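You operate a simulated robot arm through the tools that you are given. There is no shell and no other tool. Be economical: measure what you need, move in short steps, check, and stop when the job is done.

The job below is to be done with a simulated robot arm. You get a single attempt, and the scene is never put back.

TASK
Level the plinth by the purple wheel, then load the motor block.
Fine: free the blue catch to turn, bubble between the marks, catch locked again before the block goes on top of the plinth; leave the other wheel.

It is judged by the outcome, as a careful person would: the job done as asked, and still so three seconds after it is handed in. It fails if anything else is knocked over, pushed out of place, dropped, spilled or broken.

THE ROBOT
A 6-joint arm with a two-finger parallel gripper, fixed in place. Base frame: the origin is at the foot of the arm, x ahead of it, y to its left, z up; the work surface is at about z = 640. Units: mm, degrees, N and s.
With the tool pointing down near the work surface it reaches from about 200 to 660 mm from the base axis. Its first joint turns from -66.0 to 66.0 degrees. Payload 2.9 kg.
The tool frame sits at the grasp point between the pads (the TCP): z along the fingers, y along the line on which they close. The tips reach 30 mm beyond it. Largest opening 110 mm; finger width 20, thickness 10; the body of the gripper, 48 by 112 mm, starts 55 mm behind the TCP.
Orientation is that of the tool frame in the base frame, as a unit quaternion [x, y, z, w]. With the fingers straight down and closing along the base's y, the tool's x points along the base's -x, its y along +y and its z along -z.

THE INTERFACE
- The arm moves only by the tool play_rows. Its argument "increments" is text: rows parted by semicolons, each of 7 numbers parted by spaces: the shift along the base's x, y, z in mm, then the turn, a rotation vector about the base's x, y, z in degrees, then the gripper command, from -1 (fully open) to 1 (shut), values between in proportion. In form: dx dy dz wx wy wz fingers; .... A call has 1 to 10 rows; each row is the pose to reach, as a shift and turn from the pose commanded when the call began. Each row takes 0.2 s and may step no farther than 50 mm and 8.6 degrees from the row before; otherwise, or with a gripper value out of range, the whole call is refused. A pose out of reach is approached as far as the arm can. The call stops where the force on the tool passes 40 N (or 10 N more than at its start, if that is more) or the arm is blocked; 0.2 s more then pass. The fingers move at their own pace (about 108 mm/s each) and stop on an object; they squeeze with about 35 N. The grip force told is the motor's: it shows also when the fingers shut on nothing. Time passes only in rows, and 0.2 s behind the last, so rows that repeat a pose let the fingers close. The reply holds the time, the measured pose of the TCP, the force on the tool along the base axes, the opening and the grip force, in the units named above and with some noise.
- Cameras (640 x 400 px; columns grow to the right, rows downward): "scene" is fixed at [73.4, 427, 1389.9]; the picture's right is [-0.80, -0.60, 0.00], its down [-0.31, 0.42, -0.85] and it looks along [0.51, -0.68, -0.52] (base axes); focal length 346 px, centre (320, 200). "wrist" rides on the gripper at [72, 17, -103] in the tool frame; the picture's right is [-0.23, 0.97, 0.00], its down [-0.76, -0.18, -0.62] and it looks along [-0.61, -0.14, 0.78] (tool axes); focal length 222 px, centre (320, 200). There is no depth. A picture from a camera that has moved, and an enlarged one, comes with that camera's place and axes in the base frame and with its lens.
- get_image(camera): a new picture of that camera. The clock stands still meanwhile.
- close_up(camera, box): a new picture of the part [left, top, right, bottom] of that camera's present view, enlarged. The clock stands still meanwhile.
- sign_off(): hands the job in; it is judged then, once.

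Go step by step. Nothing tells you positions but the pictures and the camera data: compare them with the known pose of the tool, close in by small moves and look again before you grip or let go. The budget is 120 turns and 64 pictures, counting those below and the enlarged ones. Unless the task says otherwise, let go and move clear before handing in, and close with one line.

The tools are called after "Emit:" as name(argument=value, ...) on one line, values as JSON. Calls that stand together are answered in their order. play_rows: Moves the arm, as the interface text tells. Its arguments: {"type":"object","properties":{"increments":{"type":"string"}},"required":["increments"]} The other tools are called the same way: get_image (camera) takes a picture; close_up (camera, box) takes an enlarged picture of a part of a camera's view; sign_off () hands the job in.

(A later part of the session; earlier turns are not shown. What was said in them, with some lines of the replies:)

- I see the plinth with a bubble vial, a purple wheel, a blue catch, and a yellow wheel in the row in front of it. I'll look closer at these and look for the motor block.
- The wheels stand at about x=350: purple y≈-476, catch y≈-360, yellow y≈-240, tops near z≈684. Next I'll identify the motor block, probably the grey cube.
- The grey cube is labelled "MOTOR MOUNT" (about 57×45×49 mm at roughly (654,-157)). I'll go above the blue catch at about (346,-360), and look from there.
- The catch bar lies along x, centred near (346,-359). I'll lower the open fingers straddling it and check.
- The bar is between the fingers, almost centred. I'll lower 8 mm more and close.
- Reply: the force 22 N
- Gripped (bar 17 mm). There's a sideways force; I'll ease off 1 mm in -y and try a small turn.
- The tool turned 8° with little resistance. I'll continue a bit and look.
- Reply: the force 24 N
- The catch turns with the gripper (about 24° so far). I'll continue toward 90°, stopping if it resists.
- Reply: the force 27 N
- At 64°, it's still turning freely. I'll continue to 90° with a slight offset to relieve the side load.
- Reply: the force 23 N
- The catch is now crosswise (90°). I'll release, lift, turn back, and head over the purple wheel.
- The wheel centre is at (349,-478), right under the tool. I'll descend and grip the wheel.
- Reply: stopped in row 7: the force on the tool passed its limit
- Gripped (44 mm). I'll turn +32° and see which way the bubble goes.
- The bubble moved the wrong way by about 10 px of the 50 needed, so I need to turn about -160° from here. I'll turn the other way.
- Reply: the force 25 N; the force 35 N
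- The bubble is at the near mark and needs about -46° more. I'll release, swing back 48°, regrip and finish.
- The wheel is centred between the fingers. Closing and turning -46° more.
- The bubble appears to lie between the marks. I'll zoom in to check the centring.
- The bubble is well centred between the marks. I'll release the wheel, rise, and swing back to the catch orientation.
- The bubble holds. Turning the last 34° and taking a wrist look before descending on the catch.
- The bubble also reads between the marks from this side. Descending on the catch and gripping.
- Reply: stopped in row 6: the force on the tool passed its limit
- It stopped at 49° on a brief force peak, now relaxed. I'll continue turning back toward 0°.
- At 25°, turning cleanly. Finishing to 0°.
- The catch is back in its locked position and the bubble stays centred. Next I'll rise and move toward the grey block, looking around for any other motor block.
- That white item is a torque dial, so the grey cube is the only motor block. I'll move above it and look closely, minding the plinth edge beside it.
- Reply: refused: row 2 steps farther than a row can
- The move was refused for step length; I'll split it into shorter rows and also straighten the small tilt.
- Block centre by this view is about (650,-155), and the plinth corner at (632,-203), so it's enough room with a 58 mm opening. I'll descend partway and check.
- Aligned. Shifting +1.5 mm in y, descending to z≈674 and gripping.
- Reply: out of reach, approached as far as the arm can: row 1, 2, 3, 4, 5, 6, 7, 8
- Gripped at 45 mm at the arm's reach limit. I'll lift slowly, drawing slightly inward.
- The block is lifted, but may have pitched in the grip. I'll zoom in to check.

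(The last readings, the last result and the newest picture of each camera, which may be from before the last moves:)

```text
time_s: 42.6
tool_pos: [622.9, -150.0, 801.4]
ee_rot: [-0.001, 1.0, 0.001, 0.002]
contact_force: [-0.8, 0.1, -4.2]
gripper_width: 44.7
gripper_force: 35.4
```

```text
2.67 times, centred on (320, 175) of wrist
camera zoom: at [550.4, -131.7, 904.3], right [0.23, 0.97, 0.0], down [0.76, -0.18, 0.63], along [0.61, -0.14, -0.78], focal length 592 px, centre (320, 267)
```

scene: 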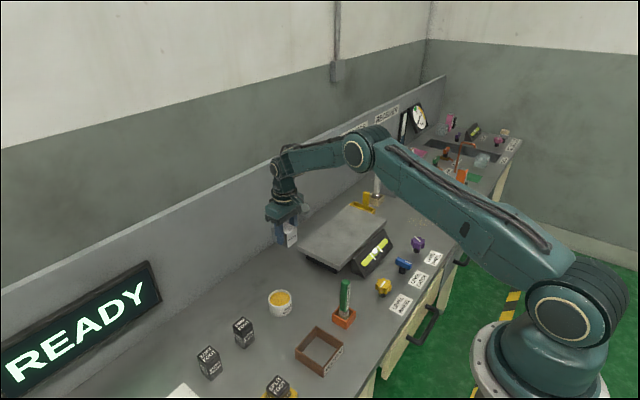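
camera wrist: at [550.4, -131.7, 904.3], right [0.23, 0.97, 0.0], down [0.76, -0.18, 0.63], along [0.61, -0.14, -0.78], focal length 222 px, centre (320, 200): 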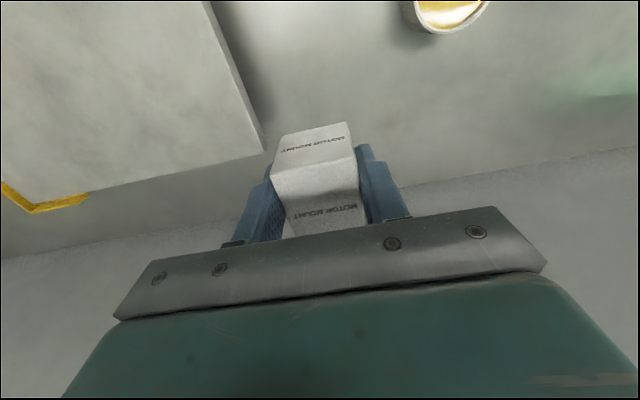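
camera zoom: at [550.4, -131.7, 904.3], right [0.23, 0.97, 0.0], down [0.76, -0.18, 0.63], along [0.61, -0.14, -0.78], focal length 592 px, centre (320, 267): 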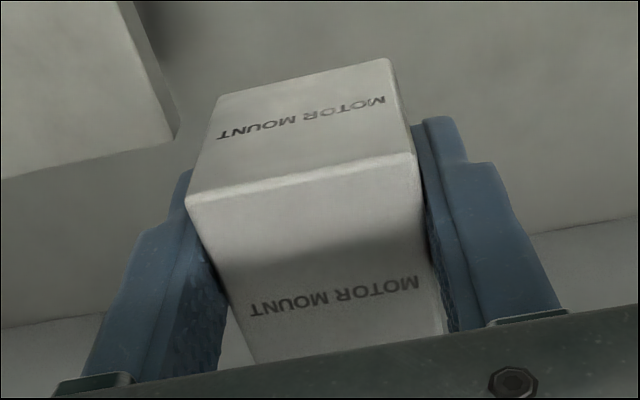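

The block slipped about 12° in pitch (far side low). I'll counter-tilt the tool by -12° about y and carry it over the plinth centre near (550,-340).

Emit:
play_rows(increments="-10 0 5 0 -6 0 1; -20 0 10 0 -12 0 1; -30 -40 10 0 -12 0 1; -45 -80 10 0 -12 0 1; -60 -120 10 0 -12 0 1; -75 -160 10 0 -12 0 1; -80 -190 10 0 -12 0 1; -80 -190 10 0 -12 0 1; -80 -190 10 0 -12 0 1")

Emit:
close_up(camera="scene", box=[300, 170, 400, 270])

Emit:
get_image(camera="wrist")

```text
time_s: 44.6
tool_pos: [541.7, -339.4, 810.2]
ee_rot: [-0.002, 0.994, 0.001, 0.106]
contact_force: [0.6, -0.3, -4.6]
gripper_width: 44.9
gripper_force: 35.3
```

```text
4.00 times, centred on (350, 220) of scene
camera zoom: at [73.5, 426.9, 1389.9], right [-0.8, -0.6, 0.0], down [-0.31, 0.42, -0.85], along [0.51, -0.68, -0.52], focal length 1383 px, centre (200, 120)
```

zoom: 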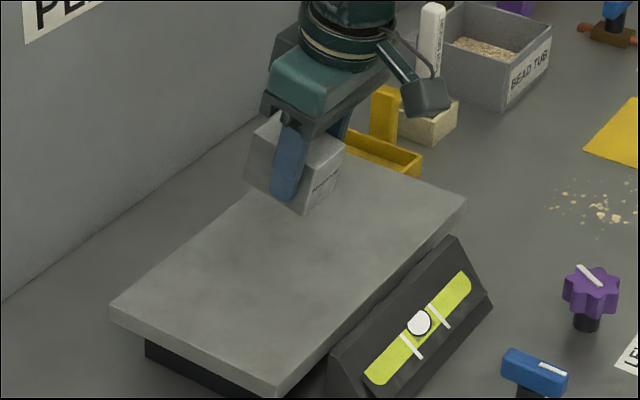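

```text
21 pictures are left
camera wrist: at [449.6, -321.8, 895.6], right [0.22, 0.97, 0.05], down [0.61, -0.18, 0.77], along [0.76, -0.14, -0.64], focal length 222 px, centre (320, 200)
```

wrist: 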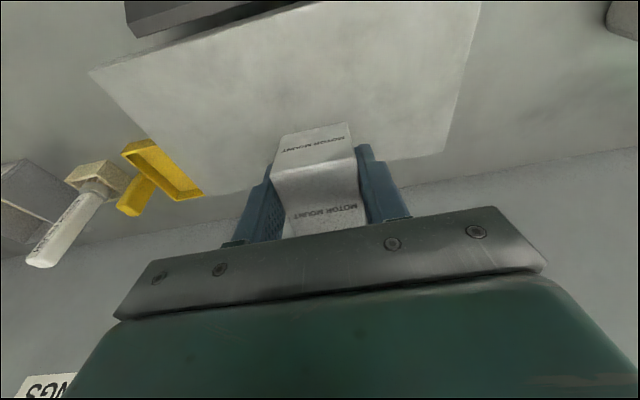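

The block actually was level before, so the counter-tilt overdid it. I'll undo it and check again.

Emit:
play_rows(increments="0 0 0 0 6 0 1; 0 0 0 0 12 0 1; 0 0 0 0 12 0 1; 0 0 0 0 12 0 1")

Emit:
close_up(camera="scene", box=[305, 170, 375, 240])

```text
time_s: 45.6
tool_pos: [540.7, -339.3, 810.5]
ee_rot: [0.0, 1.0, 0.0, 0.002]
contact_force: [-0.1, 0.2, -4.4]
gripper_width: 44.5
gripper_force: 35.1
```

```text
5.71 times, centred on (340, 205) of scene
camera zoom: at [73.5, 426.9, 1389.9], right [-0.8, -0.6, 0.0], down [-0.31, 0.42, -0.85], along [0.51, -0.68, -0.52], focal length 1976 px, centre (206, 171)
```

zoom: 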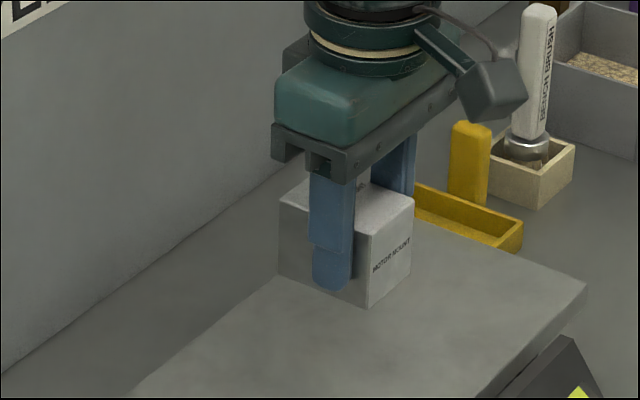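

Level now. Lowering toward the plinth top, then in small steps to contact.

Emit:
play_rows(increments="4 0 -20 0 0 0 1; 4 0 -40 0 0 0 1; 4 0 -44 0 0 0 1; 4 0 -46 0 0 0 1; 4 0 -46 0 0 0 1")

Emit:
close_up(camera="scene", box=[305, 185, 375, 255])

```text
time_s: 46.8
tool_pos: [543.9, -339.7, 763.0]
ee_rot: [0.0, 1.0, 0.001, 0.002]
contact_force: [1.1, -0.2, -3.7]
gripper_width: 44.8
gripper_force: 34.7
```

```text
5.71 times, centred on (340, 220) of scene
camera zoom: at [73.5, 426.9, 1389.9], right [-0.8, -0.6, 0.0], down [-0.31, 0.42, -0.85], along [0.51, -0.68, -0.52], focal length 1976 px, centre (206, 86)
```

zoom: 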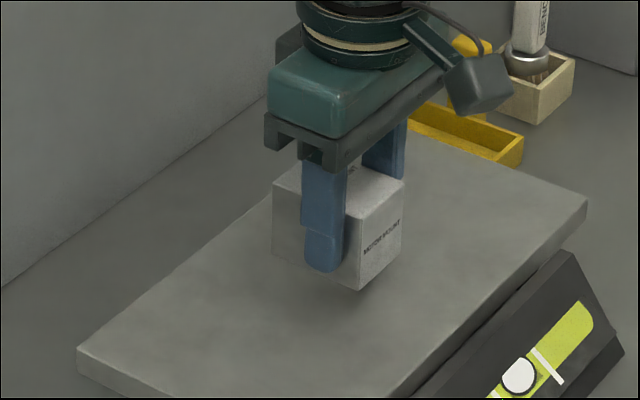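

Still a few millimetres above the surface. Stepping down finely.

Emit:
play_rows(increments="0 0 -2 0 0 0 1; 0 0 -4 0 0 0 1; 0 0 -5 0 0 0 1; 0 0 -6 0 0 0 1; 0 0 -6 0 0 0 1")

```text
time_s: 48.0
tool_pos: [545.9, -340.5, 758.9]
ee_rot: [-0.001, 1.0, 0.001, 0.002]
contact_force: [-0.1, -0.6, -3.9]
gripper_width: 45.1
gripper_force: 34.8
```

Emit:
play_rows(increments="0 0 -1 0 0 0 1; 0 0 -2 0 0 0 1; 0 0 -3 0 0 0 1; 0 0 -4 0 0 0 1; 0 0 -4 0 0 0 1")

Emit:
close_up(camera="scene", box=[305, 185, 375, 255])

```text
time_s: 49.2
tool_pos: [544.6, -339.4, 754.5]
ee_rot: [-0.001, 1.0, 0.0, 0.002]
contact_force: [-0.1, 0.0, -4.9]
gripper_width: 45.0
gripper_force: 35.2
```

```text
5.71 times, centred on (340, 220) of scene
camera zoom: at [73.5, 426.9, 1389.9], right [-0.8, -0.6, 0.0], down [-0.31, 0.42, -0.85], along [0.51, -0.68, -0.52], focal length 1976 px, centre (206, 86)
```

zoom: 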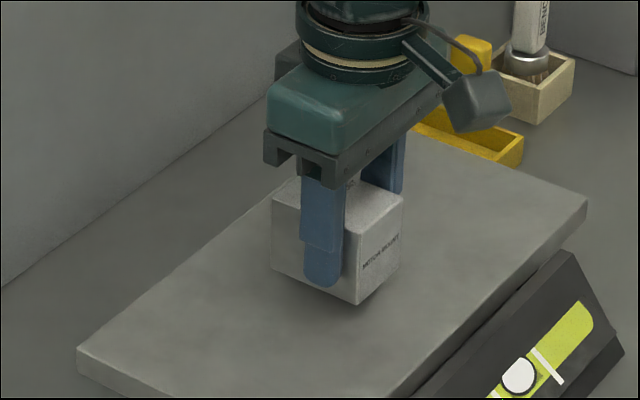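

Not touching yet (force is just the weight). Continuing in 4 mm steps, watching the force.

Emit:
play_rows(increments="0 0 -1 0 0 0 1; 0 0 -2 0 0 0 1; 0 0 -3 0 0 0 1; 0 0 -4 0 0 0 1; 0 0 -4 0 0 0 1")

```text
time_s: 50.4
tool_pos: [545.8, -338.2, 751.0]
ee_rot: [0.0, 1.0, 0.0, 0.001]
contact_force: [1.4, -1.0, -5.5]
gripper_width: 44.7
gripper_force: 35.0
```

Emit:
play_rows(increments="0 0 -1 0 0 0 1; 0 0 -2 0 0 0 1; 0 0 -3 0 0 0 1; 0 0 -3 0 0 0 1")

Emit:
close_up(camera="scene", box=[320, 205, 360, 245])

```text
time_s: 51.4
tool_pos: [545.2, -339.4, 747.1]
ee_rot: [0.0, 1.0, 0.001, 0.003]
contact_force: [0.2, -1.2, -4.6]
gripper_width: 44.9
gripper_force: 35.2
```

```text
10.00 times, centred on (340, 225) of scene
camera zoom: at [73.5, 426.9, 1389.9], right [-0.8, -0.6, 0.0], down [-0.31, 0.42, -0.85], along [0.51, -0.68, -0.52], focal length 3457 px, centre (120, -50)
```

zoom: 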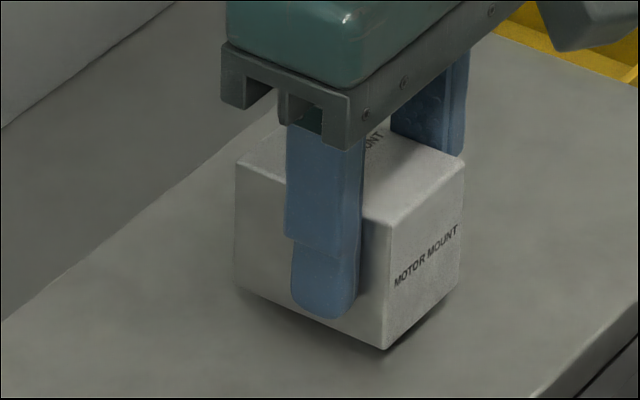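

The shadow gap is now only a couple of millimetres. Continuing down gently.

Emit:
play_rows(increments="0 0 -1 0 0 0 1; 0 0 -2 0 0 0 1; 0 0 -2 0 0 0 1")

Emit:
play_rows(increments="0 0 -1 0 0 0 1; 0 0 -1 0 0 0 1")

Emit:
play_rows(increments="0 0 -1 0 0 0 1; 0 0 -1 0 0 0 1")

```text
time_s: 52.2
tool_pos: [544.6, -340.0, 744.4]
ee_rot: [-0.001, 1.0, 0.0, 0.002]
contact_force: [0.5, 0.2, -4.6]
gripper_width: 44.6
gripper_force: 34.9
```

```text
time_s: 52.8
tool_pos: [544.2, -339.9, 744.1]
ee_rot: [-0.001, 1.0, 0.001, 0.002]
contact_force: [0.5, 0.0, -3.6]
gripper_width: 44.8
gripper_force: 35.3
```

```text
time_s: 53.4
tool_pos: [543.9, -339.5, 744.4]
ee_rot: [-0.001, 1.0, 0.0, 0.002]
contact_force: [-0.8, 0.3, -3.8]
gripper_width: 44.8
gripper_force: 35.2
```

Emit:
play_rows(increments="0 0 -1 0 0 0 1; 0 0 -1 0 0 0 1")

Emit:
play_rows(increments="0 0 -1 0 0 0 1; 0 0 -1 0 0 0 1")

Emit:
close_up(camera="scene", box=[320, 205, 360, 245])

```text
time_s: 54.0
tool_pos: [545.7, -338.8, 742.9]
ee_rot: [0.0, 1.0, 0.001, 0.002]
contact_force: [0.6, 0.8, -4.7]
gripper_width: 44.6
gripper_force: 35.0
```

```text
time_s: 54.6
tool_pos: [545.2, -339.3, 741.6]
ee_rot: [-0.002, 1.0, 0.001, 0.002]
contact_force: [0.1, -0.5, -4.5]
gripper_width: 44.8
gripper_force: 34.7
```

```text
10.00 times, centred on (340, 225) of scene
camera zoom: at [73.5, 426.9, 1389.9], right [-0.8, -0.6, 0.0], down [-0.31, 0.42, -0.85], along [0.51, -0.68, -0.52], focal length 3457 px, centre (120, -50)
```

zoom: 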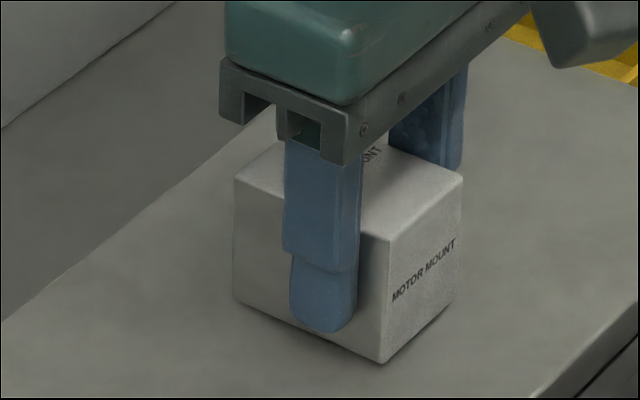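

Almost touching. Two or three more 1 mm steps.

Emit:
play_rows(increments="0 0 -1 0 0 0 1; 0 0 -1 0 0 0 1")

Emit:
play_rows(increments="0 0 -1 0 0 0 1; 0 0 -1 0 0 0 1")

Emit:
play_rows(increments="0 0 -1 0 0 0 1; 0 0 -1 0 0 0 1")

```text
time_s: 55.2
tool_pos: [545.3, -339.6, 740.2]
ee_rot: [-0.001, 1.0, 0.001, 0.002]
contact_force: [-0.1, -0.4, -4.3]
gripper_width: 44.9
gripper_force: 35.2
```

```text
time_s: 55.8
tool_pos: [544.7, -338.9, 739.6]
ee_rot: [-0.001, 1.0, 0.0, 0.003]
contact_force: [-0.8, 0.5, -2.2]
gripper_width: 44.6
gripper_force: 35.3
```

```text
time_s: 56.4
tool_pos: [544.8, -340.6, 738.7]
ee_rot: [-0.001, 1.0, 0.0, 0.002]
contact_force: [-3.5, 2.3, 7.3]
gripper_width: 44.9
gripper_force: 34.6
```

Contact: the force went from -4.5 to +7 N. I'll release and rise straight up.

Emit:
play_rows(increments="0 0 0 0 0 0 0.1; 0 0 0 0 0 0 -0.1; 0 0 0 0 0 0 -0.2; 0 0 0 0 0 0 -0.2; 0 0 20 0 0 0 -0.2; 0 0 50 0 0 0 -0.2; 0 0 90 0 0 0 -0.2; 0 0 130 0 0 0 -0.2; 0 0 130 0 0 0 -0.2")

Emit:
play_rows(increments="-20 40 0 0 0 0 -0.2; -40 80 0 0 0 0 -0.2; -60 120 10 0 0 0 -0.2; -80 160 20 0 0 0 -0.2; -100 200 30 0 0 0 -0.2; -100 200 30 0 0 0 -0.2; -100 200 30 0 0 0 -0.2")

Emit:
get_image(camera="scene")

Emit:
close_up(camera="scene", box=[310, 190, 440, 290])

```text
time_s: 58.4
tool_pos: [546.1, -339.1, 867.2]
ee_rot: [0.0, 1.0, 0.0, 0.001]
contact_force: [0.0, 0.2, -0.6]
gripper_width: 66.1
gripper_force: 0.1
```

```text
time_s: 60.0
tool_pos: [446.6, -139.8, 897.8]
ee_rot: [-0.001, 1.0, -0.001, 0.003]
contact_force: [1.0, -0.6, -0.4]
gripper_width: 66.1
gripper_force: 0.0
```

```text
15 pictures are left
```

scene: 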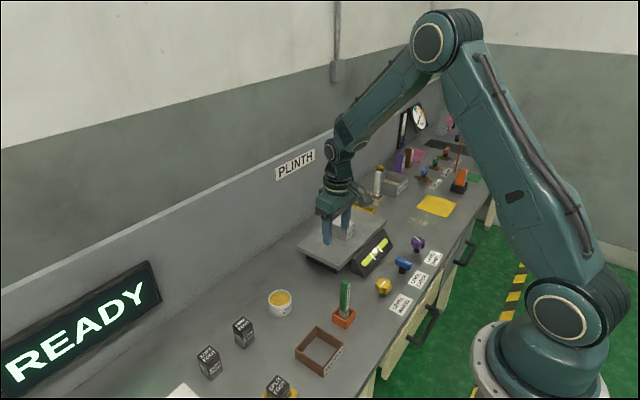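

```text
4.00 times, centred on (375, 240) of scene
camera zoom: at [73.4, 427.0, 1389.9], right [-0.8, -0.6, 0.0], down [-0.31, 0.42, -0.85], along [0.51, -0.68, -0.52], focal length 1383 px, centre (100, 40)
```

zoom: 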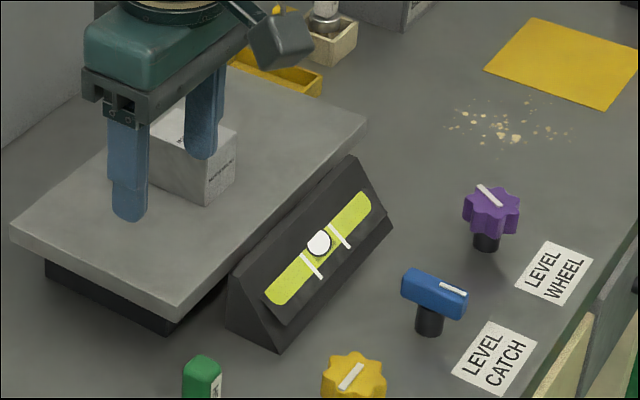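

The motor block stands on the plinth, the bubble is between the marks, the catch is back as it was, and the arm is clear. Handing in.

Emit:
sign_off()

```text
The job is handed in.
```

The plinth is level by the purple wheel with the bubble between the marks. The blue catch is back in its original locked position and the motor block (labelled "MOTOR MOUNT") is on top. I left the yellow wheel alone.
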